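You operate a simulated robot arm through the tools that you are given. There is no shell and no other tool.

Carry out the task below with a simulated robot arm. There is one attempt and no reset: what you move stays moved.

JOB
Set the weir plate to 20 cm and run the inlet valve till water spills over it.
Fine: hatch open with its stay set meanwhile; shut the valve, free the stay and shut the hatch.

It is judged by the outcome, as a careful person would: the job done as asked, and still so three seconds after it is handed in. It fails if anything else is knocked over, pushed out of place, dropped, spilled or broken.

ROBOT AND FRAMES
A 6-joint arm with a two-finger parallel gripper, fixed in place. Base frame: the origin is at the foot of the arm, x ahead of it, y to its left, z up. Readings come in mm, rad, newtons and seconds.
Its first joint turns from -2.007 to 2.007 rad. Payload 3.43 kg.
Tool frame: the origin (TCP) lies between the finger pads and is the grasp point; the fingertips stand 34 mm ahead of it; z points along the fingers, y is the line along which they close. Largest opening 128 mm; finger width 24, thickness 12; the body of the gripper, 48 by 130 mm, starts 96 mm behind the TCP.
Orientation is told as [roll, pitch, yaw] about the base's x, y, z axes, in that order, counted from this pose: with the fingers straight down and closing along the base's y, the tool's x points along the base's -x, its y along +y and its z along -z.

CONTROLS
- The arm moves only by the tool move_arm. Its argument "series" is one flat list of numbers, 6 for each row, row after row: the shift along the base's x, y, z in mm, then the turn, a rotation vector about the base's x, y, z in rad. In form: [x, y, z, ax, ay, az, x, y, z, ax, ay, az, ...]. A call has 1 to 20 rows; each row is the pose to reach, as a shift and turn from the pose commanded when the call began. "jaw" is the gripper command, from -1 (shut) to 1 (fully open), values between in proportion, set as the call begins (left out, the last holds). Each row takes 0.2 s and may step no farther than 50 mm and 0.15 rad from the row before; otherwise, or with a gripper value out of range, the whole call is refused. Where a pose cannot be reached the arm comes as near as it can. A force on the tool above 90 N (or 10 N above the force at the start of the call, whichever is more), or a blocked arm, ends the call early, and 0.2 s more pass. Each finger travels about 153 mm/s and halts on what it meets, pressing with about 44 N; the grip force reading is that of the motor and also rises with nothing between the fingers. The clock runs only during rows and for 0.2 s after the last one: add rows that repeat a pose to give the fingers time. It gives the time, the measured TCP pose, the force on the tool (base axes), the opening and the grip force at its end, in the units of the frame above (readings bear some noise), with the torque about the TCP (base axes, N m) and any sound that the robot's microphone picked up.
- Cameras (640 x 400 px; columns grow to the right, rows downward): "scene" is fixed at [400.8, 499.7, 1656.7]; the picture's right is [-0.96, 0.27, 0.00], its down [0.14, 0.50, -0.85] and it looks along [-0.23, -0.82, -0.52] (base axes); focal length 315 px, centre (320, 200). "wrist" rides on the gripper at [76, -11, -160] in the tool frame; the picture's right is [0.15, 0.99, 0.00], its down [-0.88, 0.13, -0.46] and it looks along [-0.45, 0.07, 0.89] (tool axes); focal length 234 px, centre (320, 200). There is no depth. A picture from a camera that has moved, and an enlarged one, comes with that camera's place and axes in the base frame and with its lens.
- snapshot(camera): a new picture of that camera. It takes no simulated time.
- slide_trunk(by): slides the trunk up (or, below 0, down) by that many mm; the arm rides with it, the base frame stays. It gives what a move gives, with no picture.
- zoom(camera, box): a new picture of the part [left, top, right, bottom] of that camera's present view, enlarged. It takes no simulated time.
- close_job(): hands the job in; it is judged then, once.

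Places have to be worked out from the pictures, the camera data and where the tool is seen. Open the gripper and draw the arm clear of the work before you hand the job in, unless the task says otherwise.

The tools are called after "Request:" by a JSON object that holds its "op" and its "data". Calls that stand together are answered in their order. move_arm: Moves the arm, as the interface text tells. Its arguments: {"type":"object","properties":{"series":{"type":"array","items":{"type":"number"}},"jaw":{"type":"number"}},"required":["series"]} The other tools are called the same way: slide_trunk (by) slides the trunk up or down; snapshot (camera) takes a picture; zoom (camera, box) takes an enlarged picture of a part of a camera's view; close_job () hands the job in.

At the start:

```text
time: 0.0
eef_pos: [122.0, -354.7, 1312.3]
ee_rot: [0.0, 0.0, 0.001]
wrist_force: [0.7, 0.9, 0.3]
torque: [-0.01, -0.01, 0.03]
width: 127.9
grasp_force: 0.0
trunk travel left (down, up): [-900.0, 90.0]
```

scene: 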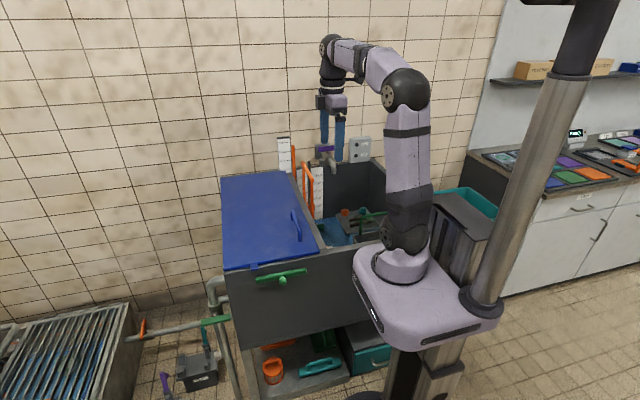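
wrist: 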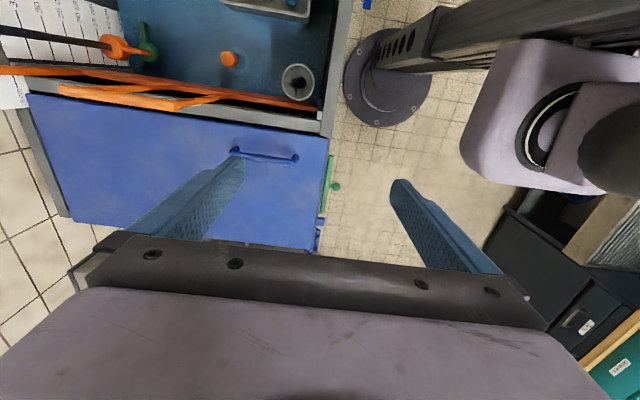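

I start by looking closely at the scene from both cameras before moving anything.

Request:
{"op": "zoom", "data": {"camera": "scene", "box": [200, 120, 400, 245]}}

Request:
{"op": "zoom", "data": {"camera": "scene", "box": [100, 240, 400, 400]}}

Request:
{"op": "zoom", "data": {"camera": "wrist", "box": [0, 0, 340, 260]}}

Request:
{"op": "zoom", "data": {"camera": "scene", "box": [270, 125, 390, 200]}}

```text
3.20 times, centred on (300, 182) of scene
camera zoom: at [400.8, 499.7, 1656.7], right [-0.96, 0.27, 0.0], down [0.14, 0.5, -0.85], along [-0.23, -0.82, -0.52], focal length 1009 px, centre (384, 256)
```

zoom: 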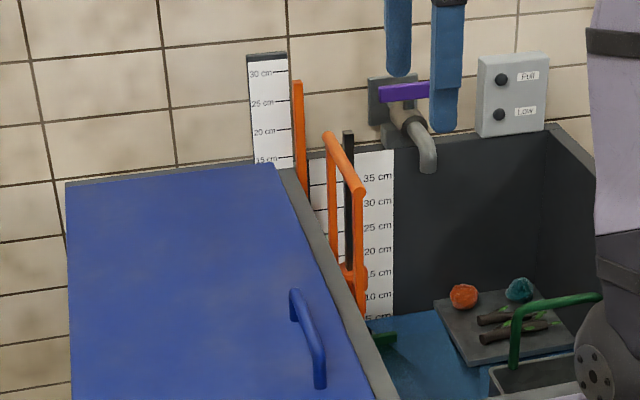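

```text
2.13 times, centred on (250, 320) of scene
camera zoom: at [400.8, 499.7, 1656.7], right [-0.96, 0.27, 0.0], down [0.14, 0.5, -0.85], along [-0.23, -0.82, -0.52], focal length 673 px, centre (469, -56)
```

zoom: 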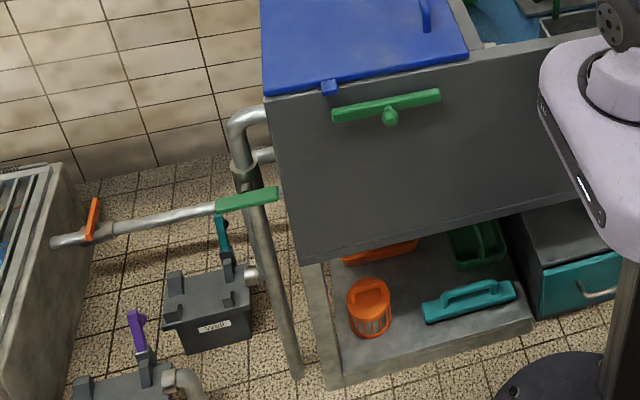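

```text
1.54 times, centred on (170, 130) of wrist
camera zoom: at [45.4, -364.9, 1472.0], right [-0.15, 0.99, 0.0], down [0.88, 0.13, 0.46], along [0.45, 0.07, -0.89], focal length 360 px, centre (551, 308)
```

zoom: 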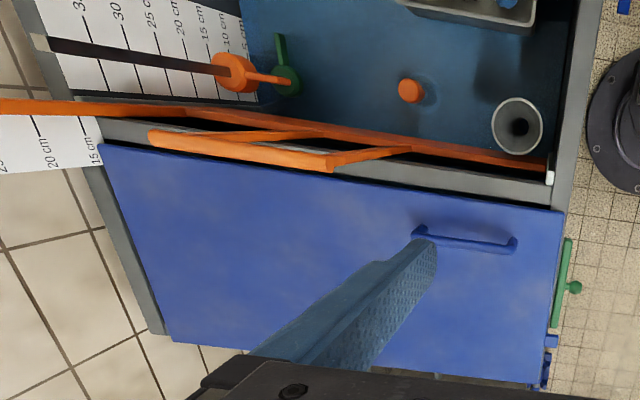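

```text
5.33 times, centred on (330, 162) of scene
camera zoom: at [400.8, 499.7, 1656.7], right [-0.96, 0.27, 0.0], down [0.14, 0.5, -0.85], along [-0.23, -0.82, -0.52], focal length 1682 px, centre (267, 400)
```

zoom: 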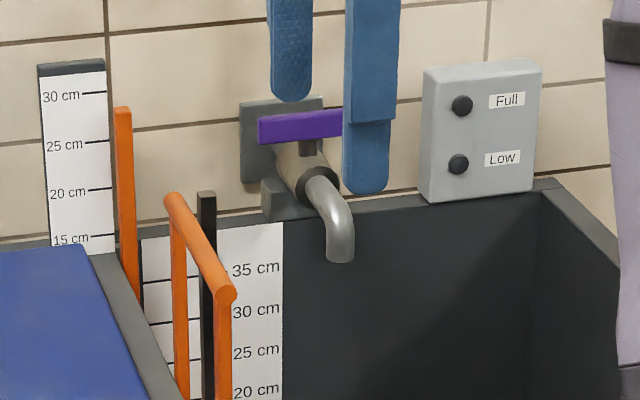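

The overview shows a tank with a blue hatch on the left, an orange weir plate with a bow handle, a purple tap and several other fittings. I zoom further to identify the stay, the weir scale and the inlet.

Request:
{"op": "zoom", "data": {"camera": "wrist", "box": [0, 20, 160, 120]}}

Request:
{"op": "zoom", "data": {"camera": "wrist", "box": [180, 0, 360, 112]}}

Request:
{"op": "zoom", "data": {"camera": "wrist", "box": [200, 120, 360, 260]}}

Request:
{"op": "zoom", "data": {"camera": "scene", "box": [215, 240, 335, 315]}}

Request:
{"op": "zoom", "data": {"camera": "scene", "box": [280, 160, 400, 235]}}

Request:
{"op": "zoom", "data": {"camera": "scene", "box": [110, 290, 270, 400]}}

```text
4.00 times, centred on (80, 70) of wrist
camera zoom: at [45.4, -364.9, 1472.0], right [-0.15, 0.99, 0.0], down [0.88, 0.13, 0.46], along [0.45, 0.07, -0.89], focal length 937 px, centre (1280, 720)
```

zoom: 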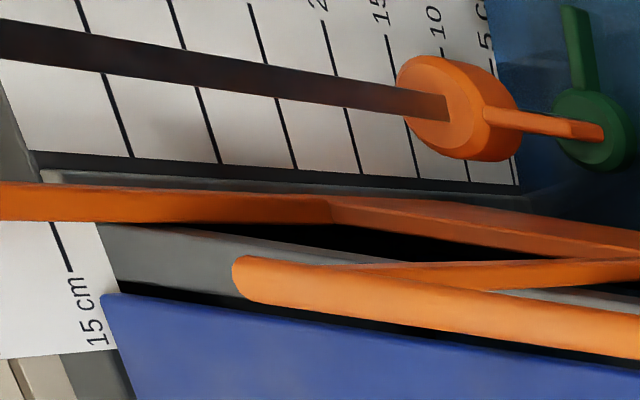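

```text
3.56 times, centred on (270, 56) of wrist
camera zoom: at [45.4, -364.9, 1472.0], right [-0.15, 0.99, 0.0], down [0.88, 0.13, 0.46], along [0.45, 0.07, -0.89], focal length 833 px, centre (498, 712)
```

zoom: 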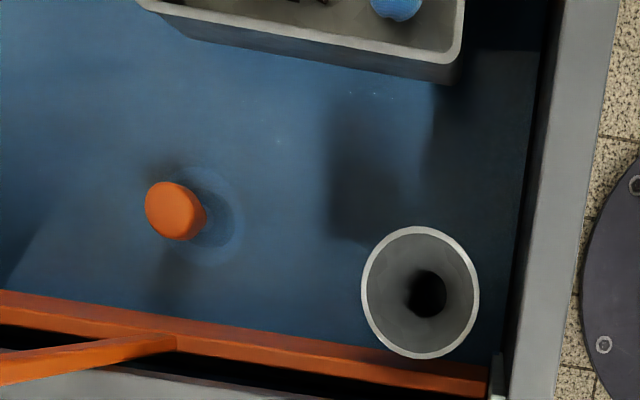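

```text
2.86 times, centred on (280, 190) of wrist
camera zoom: at [45.4, -364.9, 1472.0], right [-0.15, 0.99, 0.0], down [0.88, 0.13, 0.46], along [0.45, 0.07, -0.89], focal length 669 px, centre (434, 229)
```

zoom: 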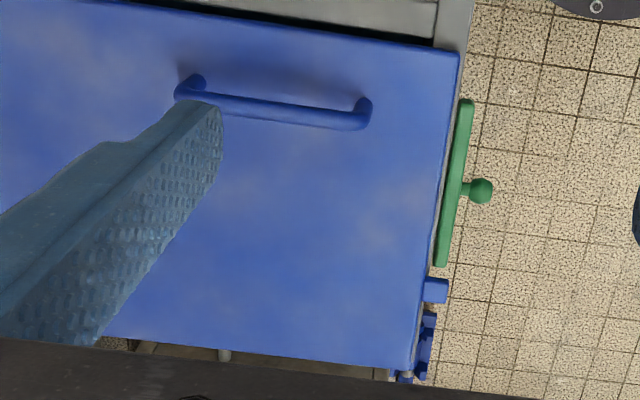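

```text
5.33 times, centred on (275, 278) of scene
camera zoom: at [400.8, 499.7, 1656.7], right [-0.96, 0.27, 0.0], down [0.14, 0.5, -0.85], along [-0.23, -0.82, -0.52], focal length 1682 px, centre (560, -213)
```

zoom: 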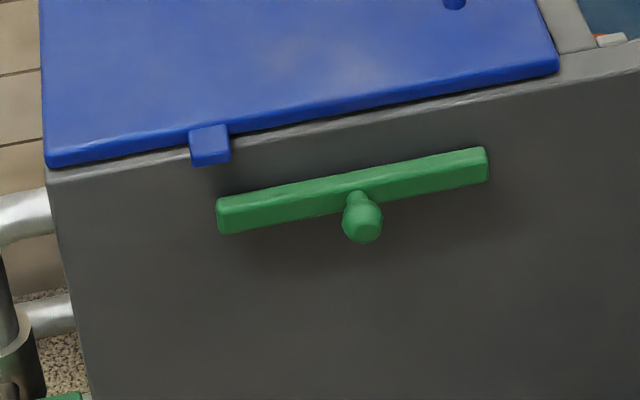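

```text
5.33 times, centred on (340, 198) of scene
camera zoom: at [400.8, 499.7, 1656.7], right [-0.96, 0.27, 0.0], down [0.14, 0.5, -0.85], along [-0.23, -0.82, -0.52], focal length 1682 px, centre (213, 213)
```

zoom: 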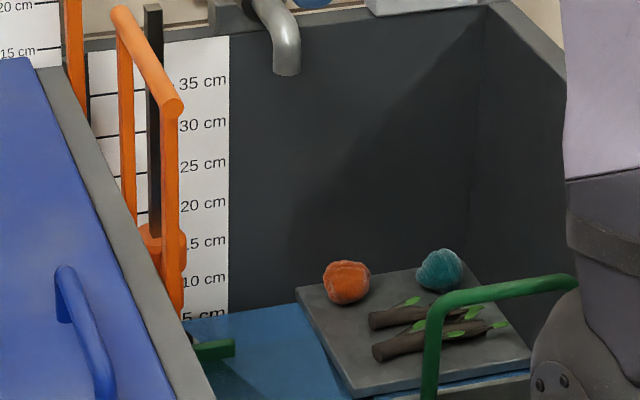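

```text
3.64 times, centred on (190, 345) of scene
camera zoom: at [400.8, 499.7, 1656.7], right [-0.96, 0.27, 0.0], down [0.14, 0.5, -0.85], along [-0.23, -0.82, -0.52], focal length 1147 px, centre (793, -327)
```

zoom: 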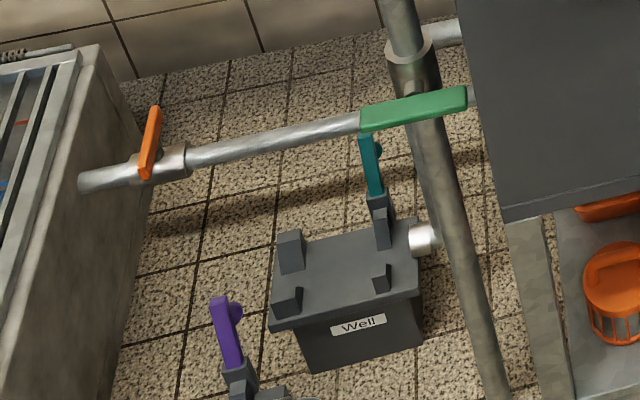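

I zoom on the blue parts at the hatch's hinge side and on the rest of the surroundings to find the stay.

Request:
{"op": "zoom", "data": {"camera": "wrist", "box": [280, 200, 360, 250]}}

Request:
{"op": "zoom", "data": {"camera": "scene", "box": [200, 260, 280, 310]}}

Request:
{"op": "zoom", "data": {"camera": "scene", "box": [200, 160, 320, 235]}}

Request:
{"op": "zoom", "data": {"camera": "scene", "box": [440, 50, 640, 175]}}

Request:
{"op": "zoom", "data": {"camera": "scene", "box": [0, 280, 200, 400]}}

Request:
{"op": "zoom", "data": {"camera": "scene", "box": [300, 40, 460, 140]}}

```text
8.00 times, centred on (320, 225) of wrist
camera zoom: at [45.4, -364.9, 1472.0], right [-0.15, 0.99, 0.0], down [0.88, 0.13, 0.46], along [0.45, 0.07, -0.89], focal length 1873 px, centre (320, 0)
```

zoom: 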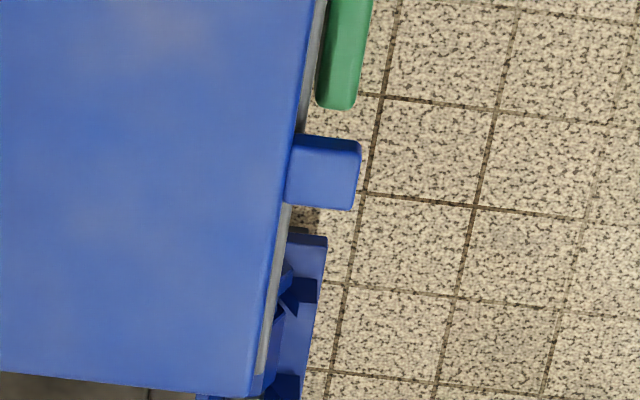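

```text
8.00 times, centred on (240, 285) of scene
camera zoom: at [400.8, 499.7, 1656.7], right [-0.96, 0.27, 0.0], down [0.14, 0.5, -0.85], along [-0.23, -0.82, -0.52], focal length 2523 px, centre (960, -480)
```

zoom: 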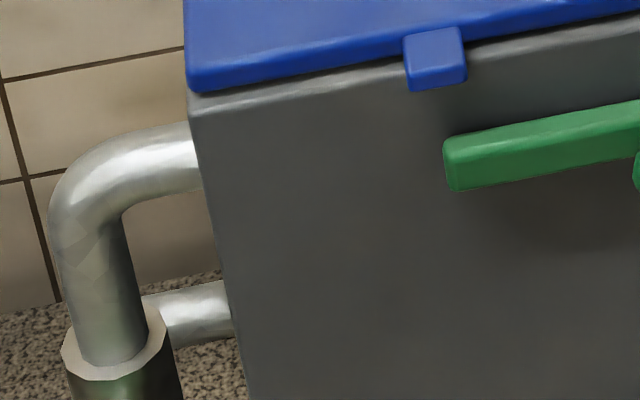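

```text
5.33 times, centred on (260, 198) of scene
camera zoom: at [400.8, 499.7, 1656.7], right [-0.96, 0.27, 0.0], down [0.14, 0.5, -0.85], along [-0.23, -0.82, -0.52], focal length 1682 px, centre (640, 213)
```

zoom: 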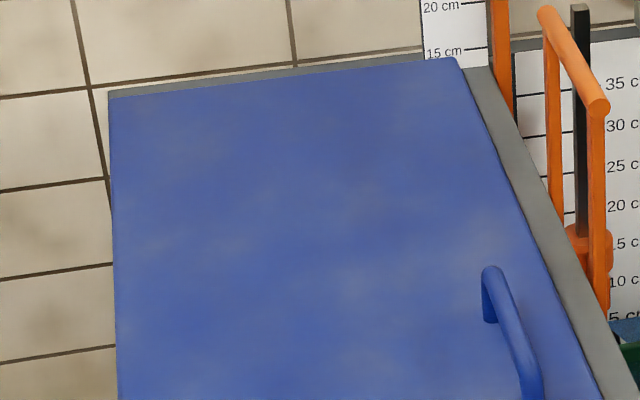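

```text
3.20 times, centred on (540, 112) of scene
camera zoom: at [400.8, 499.7, 1656.7], right [-0.96, 0.27, 0.0], down [0.14, 0.5, -0.85], along [-0.23, -0.82, -0.52], focal length 1009 px, centre (-384, 480)
```

zoom: 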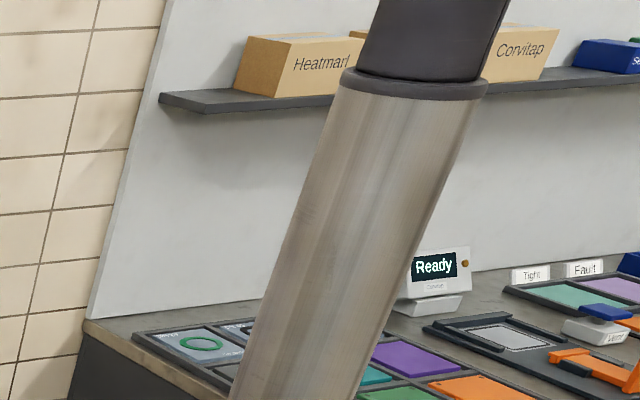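

```text
3.20 times, centred on (100, 340) of scene
camera zoom: at [400.8, 499.7, 1656.7], right [-0.96, 0.27, 0.0], down [0.14, 0.5, -0.85], along [-0.23, -0.82, -0.52], focal length 1009 px, centre (1024, -248)
```

zoom: 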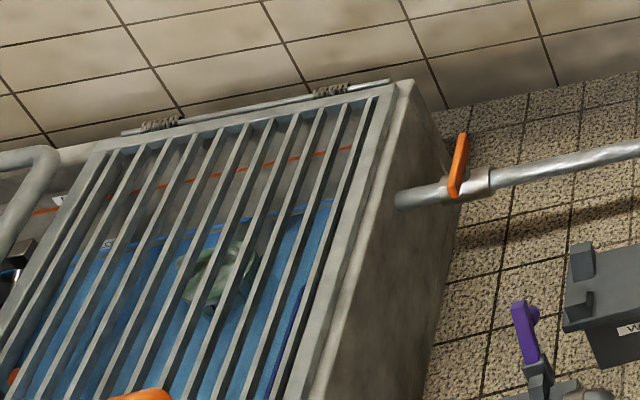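

```text
4.00 times, centred on (380, 90) of scene
camera zoom: at [400.8, 499.7, 1656.7], right [-0.96, 0.27, 0.0], down [0.14, 0.5, -0.85], along [-0.23, -0.82, -0.52], focal length 1262 px, centre (80, 640)
```

zoom: 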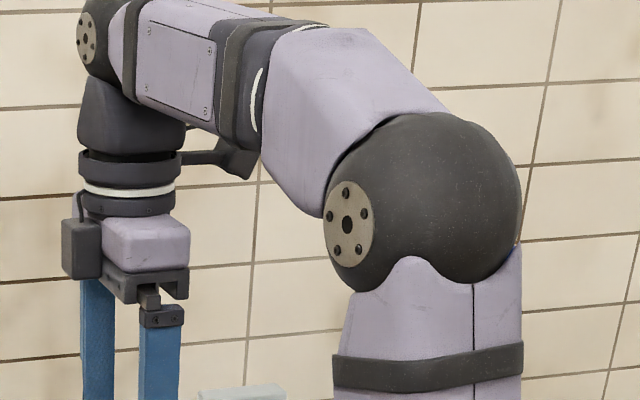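

The green bar with a knob on the tank front sits under a blue hatch tab, so it is probably the stay. I turn the tool slowly toward the wall (pointing along -y, with the camera on top) well above the tank, to get a view of the weir, scales and tap.

Request:
{"op": "move_arm", "data": {"series": [0, -7, 2, -0.0864, 0.0864, 0.0864, 0, -14, 4, -0.1728, 0.1728, 0.1728, 0, -21, 6, -0.2592, 0.2592, 0.2592, 0, -28, 8, -0.3456, 0.3456, 0.3456, 0, -35, 10, -0.432, 0.432, 0.432, 0, -42, 12, -0.5184, 0.5184, 0.5184, 0, -49, 14, -0.6048, 0.6048, 0.6048], "jaw": -1}}

```text
time: 1.6
eef_pos: [123.0, -404.6, 1326.6]
ee_rot: [-0.468, 0.731, 0.464]
wrist_force: [0.8, 0.3, 0.0]
torque: [0.03, -0.01, 0.01]
width: 0.3
grasp_force: 33.0
trunk travel left (down, up): [-900.0, 90.0]
```

The turn is being followed without trouble, so I complete it.

Request:
{"op": "move_arm", "data": {"series": [0, -7, 2, -0.0864, 0.0864, 0.0864, 0, -14, 4, -0.1728, 0.1728, 0.1728, 0, -21, 6, -0.2592, 0.2592, 0.2592, 0, -28, 8, -0.3456, 0.3456, 0.3456, 0, -35, 10, -0.432, 0.432, 0.432, 0, -42, 12, -0.5184, 0.5184, 0.5184, 0, -49, 14, -0.6048, 0.6048, 0.6048], "jaw": -0.9}}

Request:
{"op": "snapshot", "data": {"camera": "wrist"}}

Request:
{"op": "snapshot", "data": {"camera": "scene"}}

```text
time: 3.2
eef_pos: [121.0, -452.9, 1338.6]
ee_rot: [-0.952, 1.568, 0.617]
wrist_force: [-0.3, 0.0, 0.5]
torque: [-0.02, -0.02, -0.01]
width: 6.4
grasp_force: 0.1
trunk travel left (down, up): [-900.0, 90.0]
```

```text
taken
camera wrist: at [131.7, -292.7, 1415.6], right [-0.99, 0.0, 0.14], down [-0.13, 0.46, -0.88], along [-0.07, -0.89, -0.45], focal length 234 px, centre (320, 200)
```

wrist: 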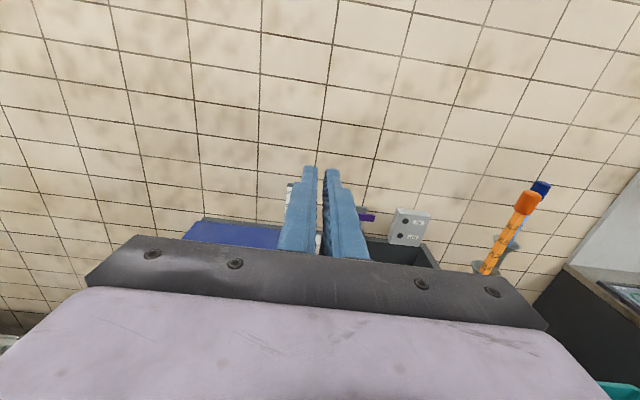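

```text
taken
```

scene: 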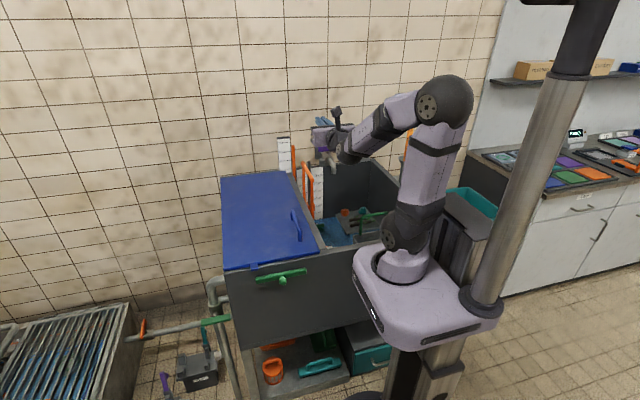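

The gripper blocks the lower view, and a yellow-orange stick is visible by the wall on the right. I zoom in on that and on the wall area.

Request:
{"op": "zoom", "data": {"camera": "wrist", "box": [440, 160, 600, 290]}}

Request:
{"op": "zoom", "data": {"camera": "wrist", "box": [180, 165, 460, 270]}}

```text
3.08 times, centred on (520, 225) of wrist
camera zoom: at [131.7, -292.7, 1415.6], right [-0.99, 0.0, 0.14], down [-0.13, 0.46, -0.88], along [-0.07, -0.89, -0.45], focal length 720 px, centre (-295, 123)
```

zoom: 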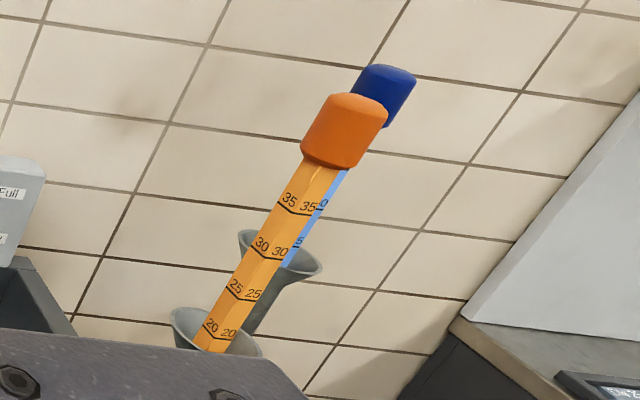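

```text
2.29 times, centred on (320, 218) of wrist
camera zoom: at [131.7, -292.7, 1415.6], right [-0.99, 0.0, 0.14], down [-0.13, 0.46, -0.88], along [-0.07, -0.89, -0.45], focal length 535 px, centre (320, 160)
```

zoom: 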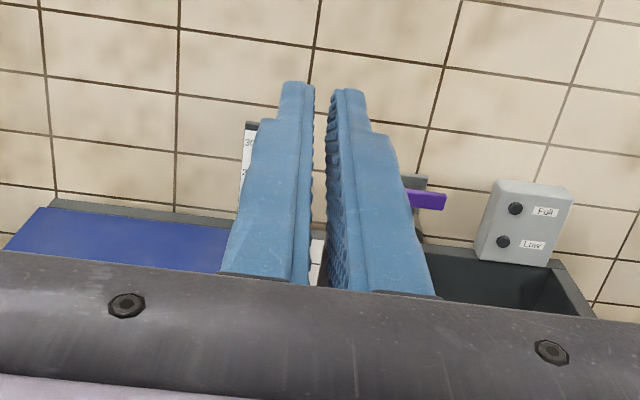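

Those are two dipsticks in holders, not relevant here. I open the fingers and pitch the tool about 35° down so the camera can see the weir, scales and inlet.

Request:
{"op": "move_arm", "data": {"series": [0, 5, 0, 0.13, 0, 0, 0, 10, 0, 0.26, 0, 0, 0, 15, 0, 0.39, 0, 0, 0, 20, 0, 0.52, 0, 0, 0, 25, 0, 0.65, 0, 0], "jaw": 1}}

Request:
{"op": "snapshot", "data": {"camera": "wrist"}}

Request:
{"op": "zoom", "data": {"camera": "wrist", "box": [240, 60, 420, 240]}}

Request:
{"op": "snapshot", "data": {"camera": "scene"}}

```text
time: 4.4
eef_pos: [122.7, -437.9, 1340.7]
ee_rot: [0.023, 0.926, 1.592]
wrist_force: [2.0, 1.8, -1.3]
torque: [-0.07, 0.07, -0.12]
width: 128.3
grasp_force: 0.1
out of reach, approached as far as the arm can: row 1, 2, 3, 4, 5
trunk travel left (down, up): [-900.0, 90.0]
```

```text
taken
camera wrist: at [134.2, -356.1, 1497.4], right [-0.99, -0.09, 0.13], down [-0.14, 0.89, -0.43], along [-0.08, -0.44, -0.89], focal length 234 px, centre (320, 200)
```

wrist: 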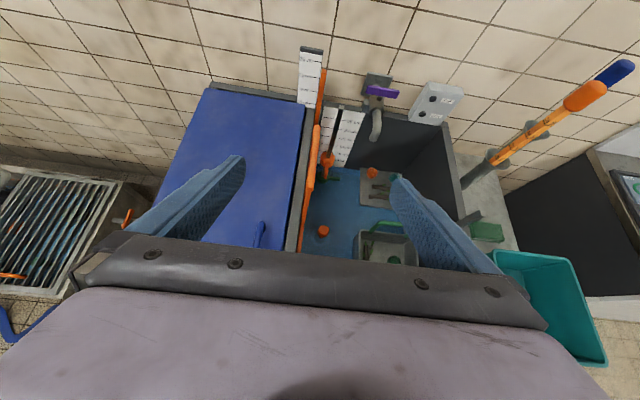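

```text
2.22 times, centred on (330, 150) of wrist
camera zoom: at [134.2, -356.1, 1497.4], right [-0.99, -0.09, 0.13], down [-0.14, 0.89, -0.43], along [-0.08, -0.44, -0.89], focal length 520 px, centre (298, 311)
```

zoom: 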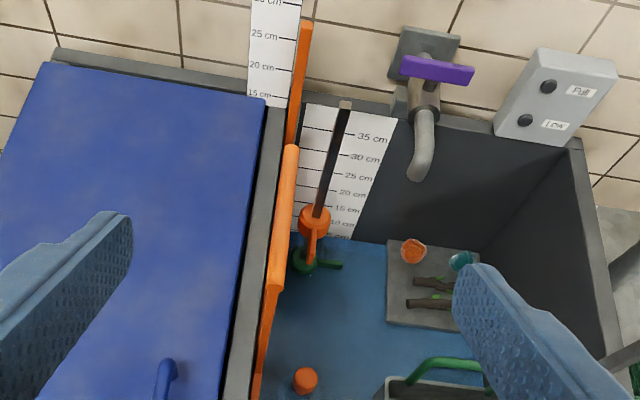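

```text
taken
```

scene: 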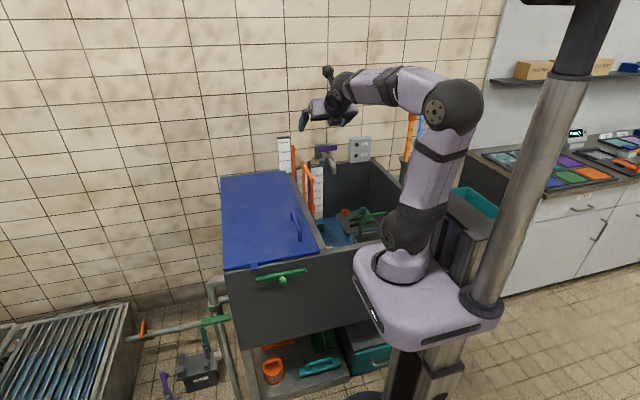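

I get a good view of the weir, the back scale, the tap and the float rod. I zoom into each.

Request:
{"op": "zoom", "data": {"camera": "wrist", "box": [285, 40, 365, 110]}}

Request:
{"op": "zoom", "data": {"camera": "wrist", "box": [290, 100, 370, 170]}}

Request:
{"op": "zoom", "data": {"camera": "wrist", "box": [340, 60, 480, 140]}}

Request:
{"op": "zoom", "data": {"camera": "wrist", "box": [280, 150, 440, 260]}}

Request:
{"op": "zoom", "data": {"camera": "wrist", "box": [0, 140, 160, 340]}}

```text
5.71 times, centred on (325, 75) of wrist
camera zoom: at [134.2, -356.1, 1497.4], right [-0.99, -0.09, 0.13], down [-0.14, 0.89, -0.43], along [-0.08, -0.44, -0.89], focal length 1338 px, centre (291, 914)
```

zoom: 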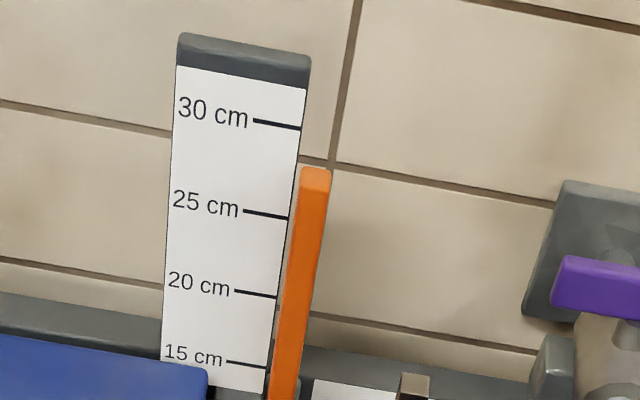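

```text
5.71 times, centred on (330, 135) of wrist
camera zoom: at [134.2, -356.1, 1497.4], right [-0.99, -0.09, 0.13], down [-0.14, 0.89, -0.43], along [-0.08, -0.44, -0.89], focal length 1338 px, centre (263, 571)
```

zoom: 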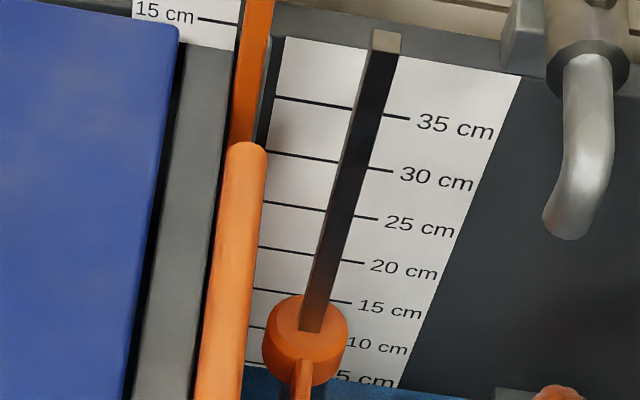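

```text
4.57 times, centred on (410, 100) of wrist
camera zoom: at [134.2, -356.1, 1497.4], right [-0.99, -0.09, 0.13], down [-0.14, 0.89, -0.43], along [-0.08, -0.44, -0.89], focal length 1070 px, centre (-91, 657)
```

zoom: 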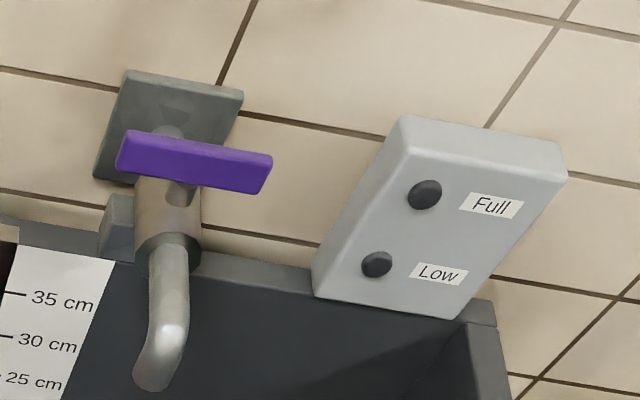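

```text
3.64 times, centred on (360, 205) of wrist
camera zoom: at [134.2, -356.1, 1497.4], right [-0.99, -0.09, 0.13], down [-0.14, 0.89, -0.43], along [-0.08, -0.44, -0.89], focal length 852 px, centre (174, 182)
```

zoom: 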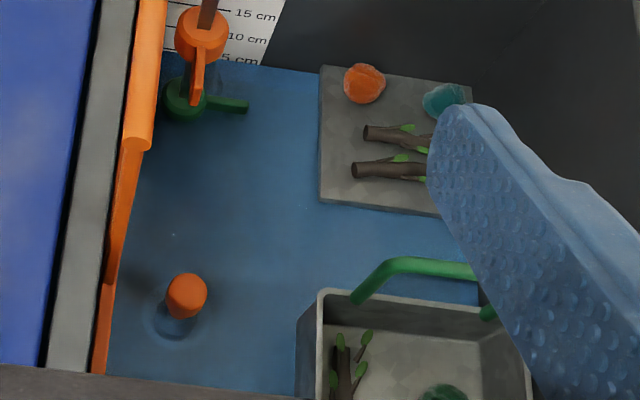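

```text
2.00 times, centred on (80, 240) of wrist
camera zoom: at [134.2, -356.1, 1497.4], right [-0.99, -0.09, 0.13], down [-0.14, 0.89, -0.43], along [-0.08, -0.44, -0.89], focal length 468 px, centre (800, 120)
```

zoom: 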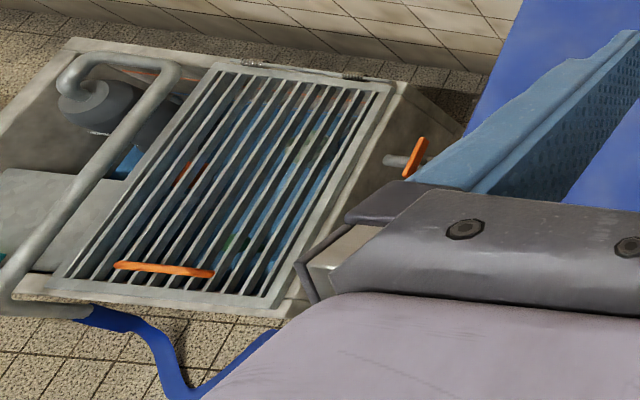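

The pointer post beside the left scale currently reads about 29 cm, and the tap's purple T-handle lies parallel to the wall, which suggests it is closed. Next I draw back and lower the tool in front of the tank to inspect the green bar and the hatch tab.

Request:
{"op": "move_arm", "data": {"series": [20, 29, -10, 0, 0, 0, 40, 58, -20, 0, 0, 0, 60, 87, -30, 0, 0, 0, 80, 116, -40, 0, 0, 0, 100, 145, -55, 0, 0, 0, 120, 174, -75, 0, 0, 0, 140, 203, -95, 0, 0, 0, 160, 232, -115, 0, 0, 0, 180, 258, -140, 0, 0, 0]}}

Request:
{"op": "snapshot", "data": {"camera": "wrist"}}

Request:
{"op": "snapshot", "data": {"camera": "scene"}}

```text
time: 6.4
eef_pos: [304.6, -176.2, 1195.5]
ee_rot: [0.001, 0.923, 1.571]
wrist_force: [1.2, -0.3, -0.7]
torque: [-0.03, 0.03, 0.01]
width: 128.1
grasp_force: 0.0
out of reach, approached as far as the arm can: row 1, 2, 3, 4, 5, 6, 7
trunk travel left (down, up): [-900.0, 90.0]
```

```text
taken
camera wrist: at [316.1, -93.8, 1352.3], right [-0.99, -0.09, 0.12], down [-0.13, 0.89, -0.43], along [-0.07, -0.44, -0.9], focal length 234 px, centre (320, 200)
```

wrist: 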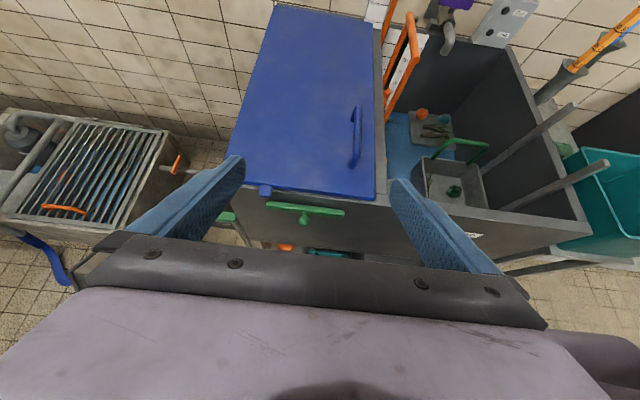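

```text
taken
```

scene: 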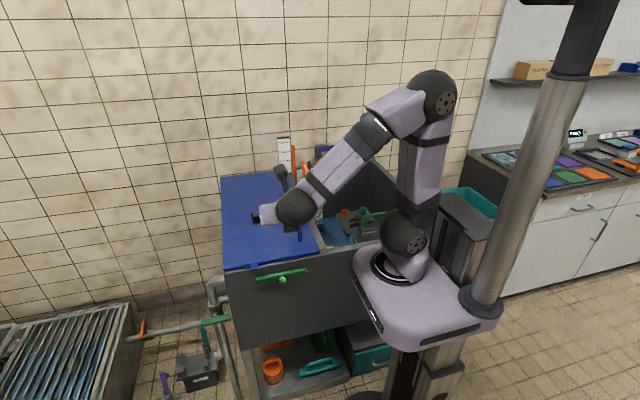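

The stay candidate and tab are clearly visible now. I zoom on them and the tank.

Request:
{"op": "zoom", "data": {"camera": "wrist", "box": [230, 170, 390, 260]}}

Request:
{"op": "zoom", "data": {"camera": "wrist", "box": [340, 0, 640, 240]}}

Request:
{"op": "zoom", "data": {"camera": "wrist", "box": [240, 0, 440, 200]}}

```text
4.00 times, centred on (310, 215) of wrist
camera zoom: at [316.1, -93.8, 1352.3], right [-0.99, -0.09, 0.12], down [-0.13, 0.89, -0.43], along [-0.07, -0.44, -0.9], focal length 937 px, centre (360, 140)
```

zoom: 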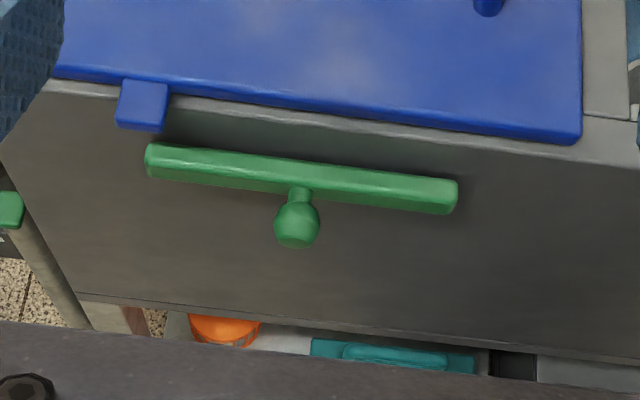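

```text
1.67 times, centred on (490, 120) of wrist
camera zoom: at [316.1, -93.8, 1352.3], right [-0.99, -0.09, 0.12], down [-0.13, 0.89, -0.43], along [-0.07, -0.44, -0.9], focal length 390 px, centre (37, 333)
```

zoom: 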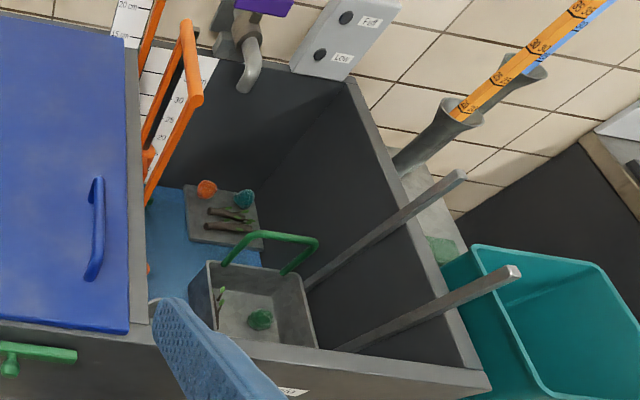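

```text
2.00 times, centred on (340, 100) of wrist
camera zoom: at [316.1, -93.8, 1352.3], right [-0.99, -0.09, 0.12], down [-0.13, 0.89, -0.43], along [-0.07, -0.44, -0.9], focal length 468 px, centre (280, 400)
```

zoom: 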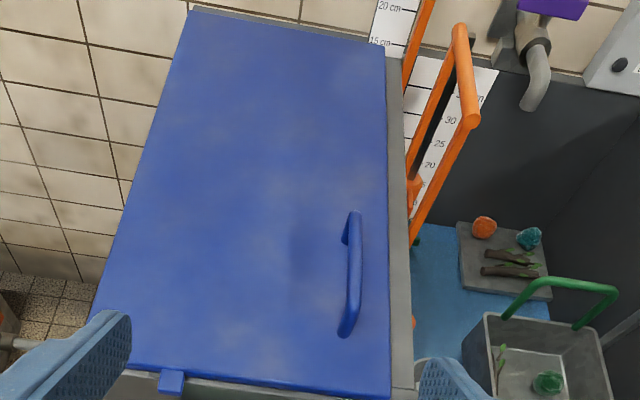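

I check the small label on the tank front and the hatch handle in more detail before acting.

Request:
{"op": "zoom", "data": {"camera": "wrist", "box": [440, 215, 520, 255]}}

Request:
{"op": "zoom", "data": {"camera": "wrist", "box": [330, 90, 400, 200]}}

Request:
{"op": "zoom", "data": {"camera": "scene", "box": [120, 260, 260, 350]}}

```text
8.00 times, centred on (480, 235) of wrist
camera zoom: at [316.1, -93.8, 1352.3], right [-0.99, -0.09, 0.12], down [-0.13, 0.89, -0.43], along [-0.07, -0.44, -0.9], focal length 1873 px, centre (-960, -80)
```

zoom: 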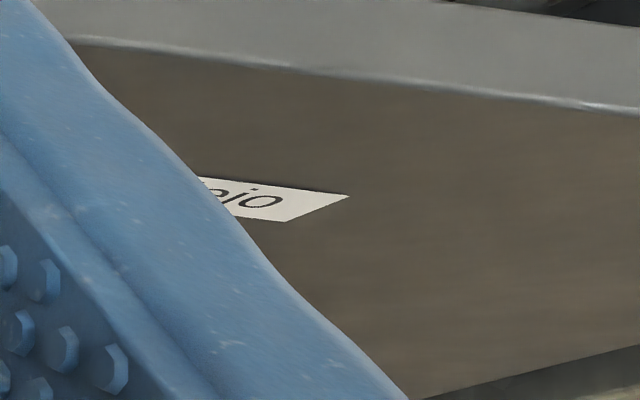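

```text
3.64 times, centred on (365, 145) of wrist
camera zoom: at [316.1, -93.8, 1352.3], right [-0.99, -0.09, 0.12], down [-0.13, 0.89, -0.43], along [-0.07, -0.44, -0.9], focal length 852 px, centre (156, 400)
```

zoom: 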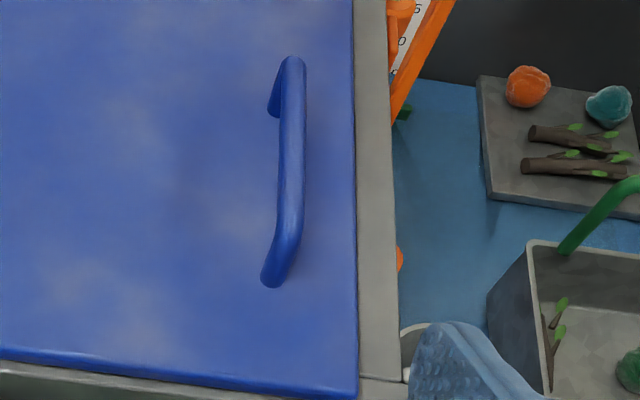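

```text
4.44 times, centred on (190, 305) of scene
camera zoom: at [400.8, 499.7, 1656.7], right [-0.96, 0.27, 0.0], down [0.14, 0.5, -0.85], along [-0.23, -0.82, -0.52], focal length 1402 px, centre (898, -267)
```

zoom: 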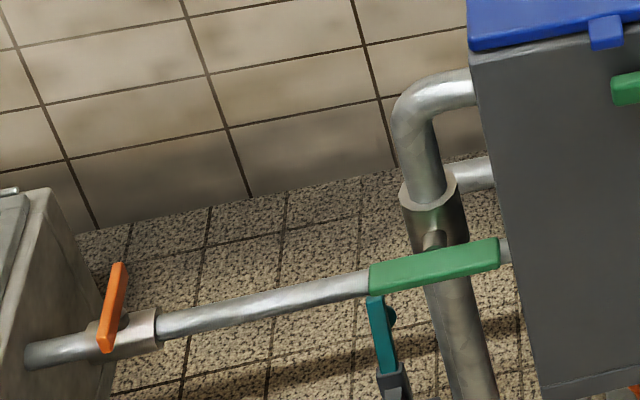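

The tap lever is perpendicular to its pipe, like the closed orange valve, so the tap is closed; the green lever in line with its pipe is open. I'll set the weir first: I approach above the front part of the orange bow with the present tool tilt, fingers straddling along x.

Request:
{"op": "move_arm", "data": {"series": [-22, -30, 8, 0, 0, 0, -44, -60, 16, 0, 0, 0, -66, -92, 24, 0, 0, 0, -88, -124, 32, 0, 0, 0, -110, -156, 40, 0, 0, 0, -132, -188, 45, 0, 0, 0, -154, -220, 45, 0, 0, 0, -176, -252, 45, 0, 0, 0, -182, -284, 35, 0, 0, 0, -182, -320, 25, 0, 0, 0]}}

Request:
{"op": "snapshot", "data": {"camera": "wrist"}}

Request:
{"op": "snapshot", "data": {"camera": "scene"}}

```text
time: 8.6
eef_pos: [124.4, -500.8, 1224.8]
ee_rot: [0.0, 0.92, 1.574]
wrist_force: [-0.4, 0.0, -1.3]
torque: [0.03, 0.0, -0.01]
width: 127.9
grasp_force: 0.0
out of reach, approached as far as the arm can: row 2, 3, 4, 5, 6, 7
trunk travel left (down, up): [-900.0, 90.0]
```

```text
taken
camera wrist: at [135.1, -418.8, 1381.4], right [-0.99, -0.09, 0.12], down [-0.13, 0.9, -0.42], along [-0.07, -0.43, -0.9], focal length 234 px, centre (320, 200)
```

wrist: 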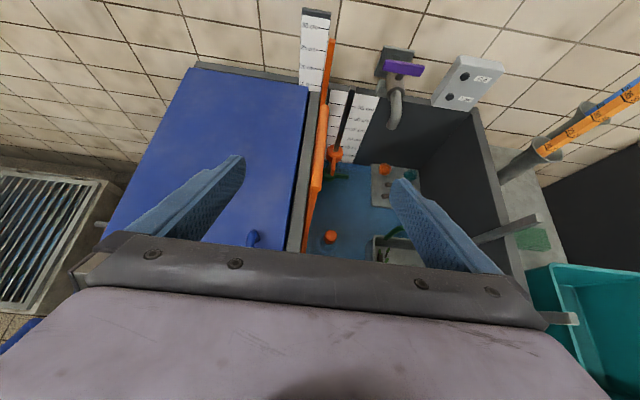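

```text
taken
```

scene: 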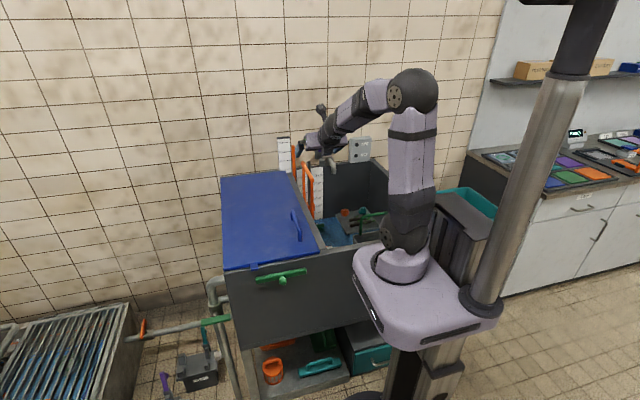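

The arm follows. I zoom in on the bow to measure the grip bar, and on the pointer against the scale.

Request:
{"op": "zoom", "data": {"camera": "wrist", "box": [270, 90, 400, 260]}}

Request:
{"op": "zoom", "data": {"camera": "wrist", "box": [290, 0, 370, 100]}}

Request:
{"op": "zoom", "data": {"camera": "scene", "box": [270, 120, 350, 220]}}

```text
2.35 times, centred on (335, 175) of wrist
camera zoom: at [135.1, -418.8, 1381.4], right [-0.99, -0.09, 0.12], down [-0.13, 0.9, -0.42], along [-0.07, -0.43, -0.9], focal length 551 px, centre (285, 259)
```

zoom: 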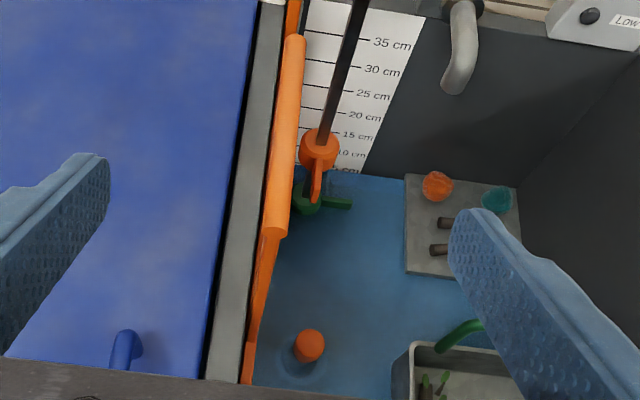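

```text
4.00 times, centred on (330, 50) of wrist
camera zoom: at [135.1, -418.8, 1381.4], right [-0.99, -0.09, 0.12], down [-0.13, 0.9, -0.42], along [-0.07, -0.43, -0.9], focal length 937 px, centre (280, 800)
```

zoom: 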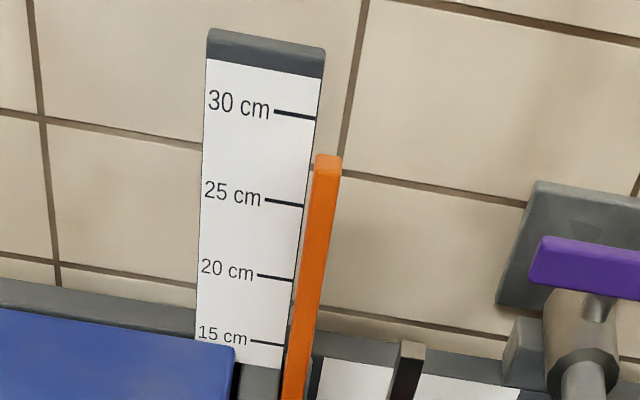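

```text
4.00 times, centred on (310, 170) of scene
camera zoom: at [400.8, 499.7, 1656.7], right [-0.96, 0.27, 0.0], down [0.14, 0.5, -0.85], along [-0.23, -0.82, -0.52], focal length 1262 px, centre (360, 320)
```

zoom: 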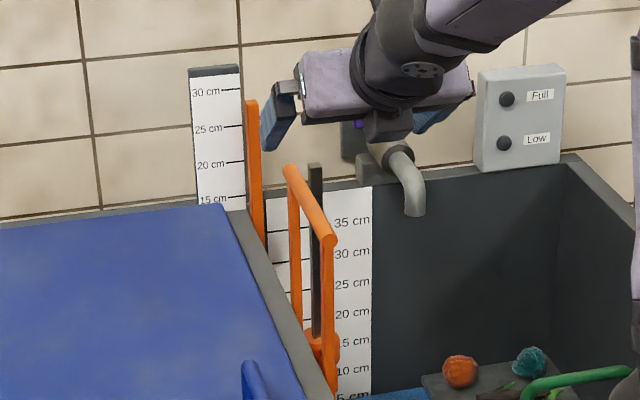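

The grip bar runs along y from about -590 to -754 at x≈121, z≈1066. I advance along the tool axis so the open fingers straddle the bar at y≈-657.

Request:
{"op": "move_arm", "data": {"series": [-3, -20, -30, 0, 0, 0, -3, -45, -60, 0, 0, 0, -3, -74, -92, 0, 0, 0, -3, -100, -112, 0, 0, 0, -3, -127, -132, 0, 0, 0, -3, -154, -152, 0, 0, 0, -3, -154, -152, 0, 0, 0]}}

Request:
{"op": "snapshot", "data": {"camera": "wrist"}}

Request:
{"op": "zoom", "data": {"camera": "scene", "box": [260, 110, 360, 220]}}

```text
time: 10.2
eef_pos: [119.4, -652.6, 1075.4]
ee_rot: [0.0, 0.922, 1.57]
wrist_force: [0.0, 0.2, -0.3]
torque: [0.02, 0.0, -0.03]
width: 127.9
grasp_force: 0.0
trunk travel left (down, up): [-900.0, 90.0]
```

```text
taken
camera wrist: at [130.5, -571.2, 1231.9], right [-0.99, -0.09, 0.12], down [-0.13, 0.9, -0.43], along [-0.07, -0.44, -0.9], focal length 234 px, centre (320, 200)
```

wrist: 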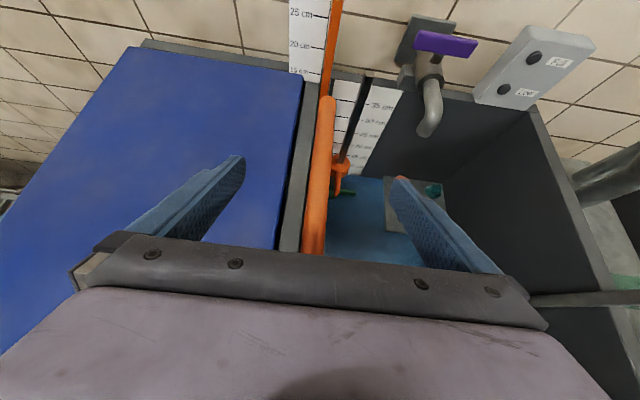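

```text
3.64 times, centred on (310, 165) of scene
camera zoom: at [400.8, 499.7, 1656.7], right [-0.96, 0.27, 0.0], down [0.14, 0.5, -0.85], along [-0.23, -0.82, -0.52], focal length 1147 px, centre (356, 327)
```

zoom: 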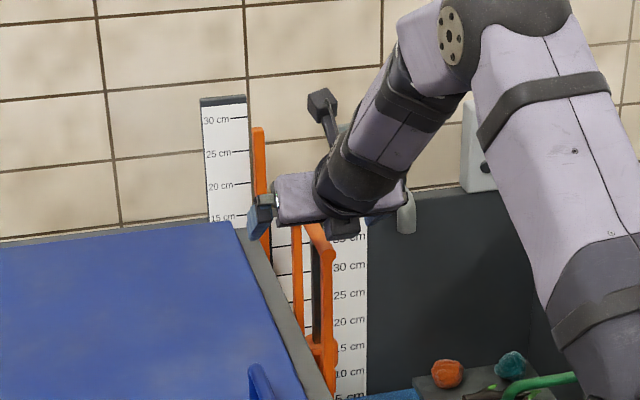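

The bar lies centred between the fingers. I close on it and wait for the grip.

Request:
{"op": "move_arm", "data": {"series": [0, 0, 0, 0, 0, 0, 0, 0, 0, 0, 0, 0, 0, 0, 0, 0, 0, 0, 0, 0, 0, 0, 0, 0], "jaw": -1}}

Request:
{"op": "snapshot", "data": {"camera": "wrist"}}

Request:
{"op": "zoom", "data": {"camera": "wrist", "box": [270, 0, 370, 100]}}

```text
time: 11.2
eef_pos: [119.8, -654.3, 1073.9]
ee_rot: [-0.001, 0.92, 1.571]
wrist_force: [0.0, 1.0, 1.1]
torque: [0.03, -0.02, -0.04]
width: 17.6
grasp_force: 44.8
trunk travel left (down, up): [-900.0, 90.0]
```

```text
taken
camera wrist: at [130.7, -571.3, 1232.0], right [-0.99, -0.09, 0.12], down [-0.13, 0.9, -0.43], along [-0.07, -0.44, -0.9], focal length 234 px, centre (320, 200)
```

wrist: 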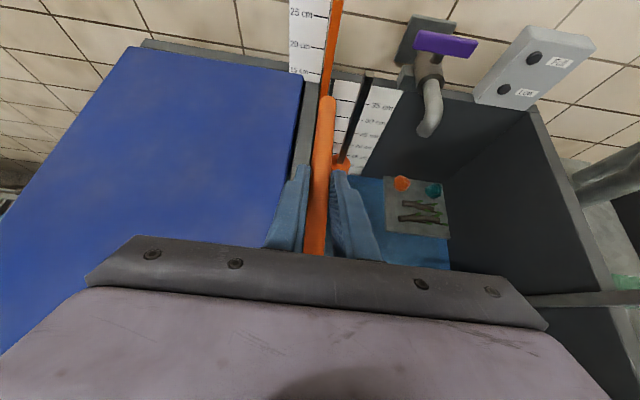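

```text
4.00 times, centred on (320, 50) of wrist
camera zoom: at [130.7, -571.3, 1232.0], right [-0.99, -0.09, 0.12], down [-0.13, 0.9, -0.43], along [-0.07, -0.44, -0.9], focal length 937 px, centre (320, 800)
```

zoom: 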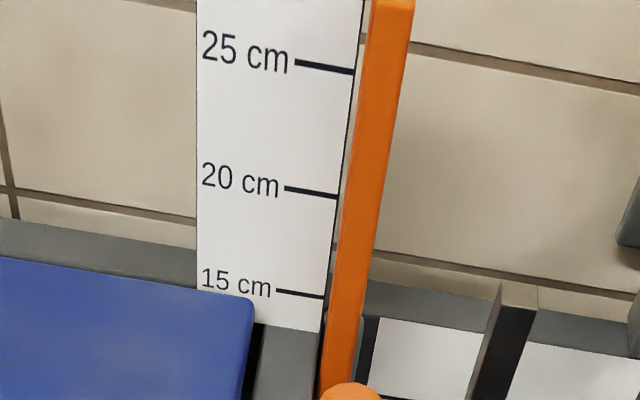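

The bar is gripped at 17.6 mm. I test the slide by pressing down 20 mm in small steps and watching the force.

Request:
{"op": "move_arm", "data": {"series": [0, 0, -5, 0, 0, 0, 0, 0, -10, 0, 0, 0, 0, 0, -15, 0, 0, 0, 0, 0, -20, 0, 0, 0]}}

Request:
{"op": "zoom", "data": {"camera": "wrist", "box": [270, 0, 370, 100]}}

Request:
{"op": "zoom", "data": {"camera": "scene", "box": [270, 125, 350, 195]}}

```text
time: 12.2
eef_pos: [121.8, -651.3, 1055.9]
ee_rot: [0.0, 0.921, 1.571]
wrist_force: [2.5, 1.9, 3.4]
torque: [0.36, -0.04, -0.01]
width: 17.8
grasp_force: 45.3
trunk travel left (down, up): [-900.0, 90.0]
```

```text
4.00 times, centred on (320, 50) of wrist
camera zoom: at [130.6, -571.1, 1211.5], right [-0.99, -0.09, 0.12], down [-0.13, 0.89, -0.43], along [-0.07, -0.44, -0.9], focal length 937 px, centre (320, 800)
```

zoom: 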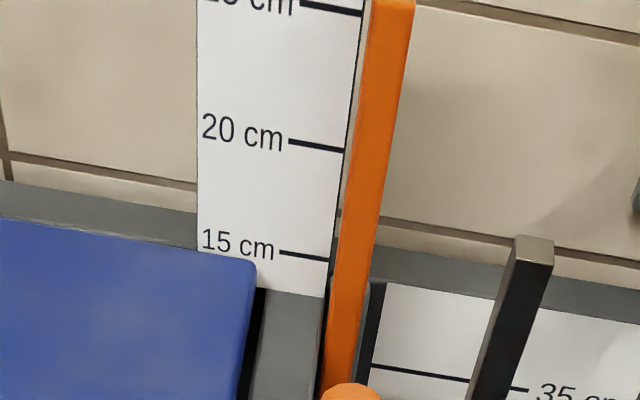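

```text
5.71 times, centred on (310, 160) of scene
camera zoom: at [400.8, 499.7, 1656.7], right [-0.96, 0.27, 0.0], down [0.14, 0.5, -0.85], along [-0.23, -0.82, -0.52], focal length 1802 px, centre (377, 429)
```

zoom: 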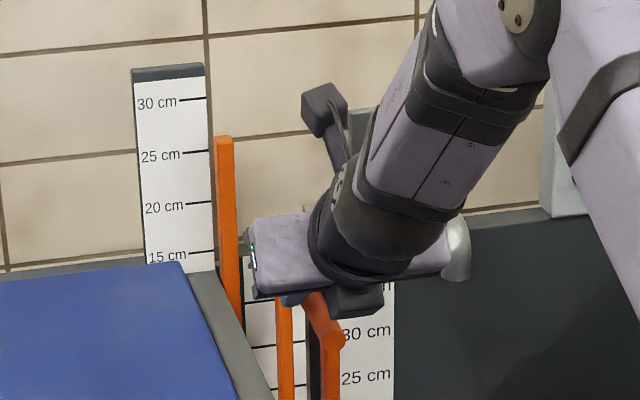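

The plate slides freely with the grip and little force. I lower it a further 50 mm and take new readings of pointer and scale.

Request:
{"op": "move_arm", "data": {"series": [0, 0, -8, 0, 0, 0, 0, 0, -16, 0, 0, 0, 0, 0, -24, 0, 0, 0, 0, 0, -32, 0, 0, 0, 0, 0, -40, 0, 0, 0, 0, 0, -50, 0, 0, 0, 0, 0, -50, 0, 0, 0]}}

Request:
{"op": "zoom", "data": {"camera": "wrist", "box": [270, 0, 370, 100]}}

Request:
{"op": "zoom", "data": {"camera": "scene", "box": [270, 125, 350, 195]}}

```text
time: 13.8
eef_pos: [120.2, -652.4, 1003.5]
ee_rot: [-0.001, 0.922, 1.57]
wrist_force: [-0.2, -3.6, 0.8]
torque: [-0.92, 0.03, 0.03]
width: 17.4
grasp_force: 45.2
trunk travel left (down, up): [-900.0, 90.0]
```

```text
4.00 times, centred on (320, 50) of wrist
camera zoom: at [130.7, -571.1, 1160.5], right [-0.99, -0.09, 0.12], down [-0.13, 0.9, -0.43], along [-0.07, -0.44, -0.9], focal length 937 px, centre (320, 800)
```

zoom: 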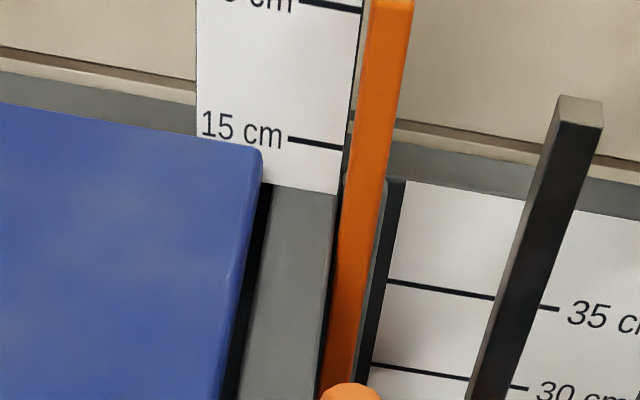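

```text
5.71 times, centred on (310, 160) of scene
camera zoom: at [400.8, 499.7, 1656.7], right [-0.96, 0.27, 0.0], down [0.14, 0.5, -0.85], along [-0.23, -0.82, -0.52], focal length 1802 px, centre (377, 429)
```

zoom: 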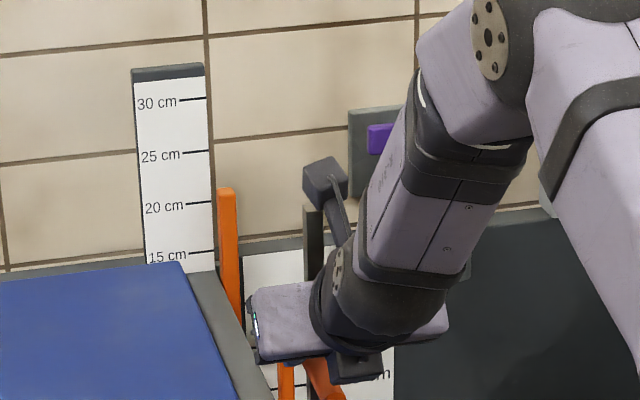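

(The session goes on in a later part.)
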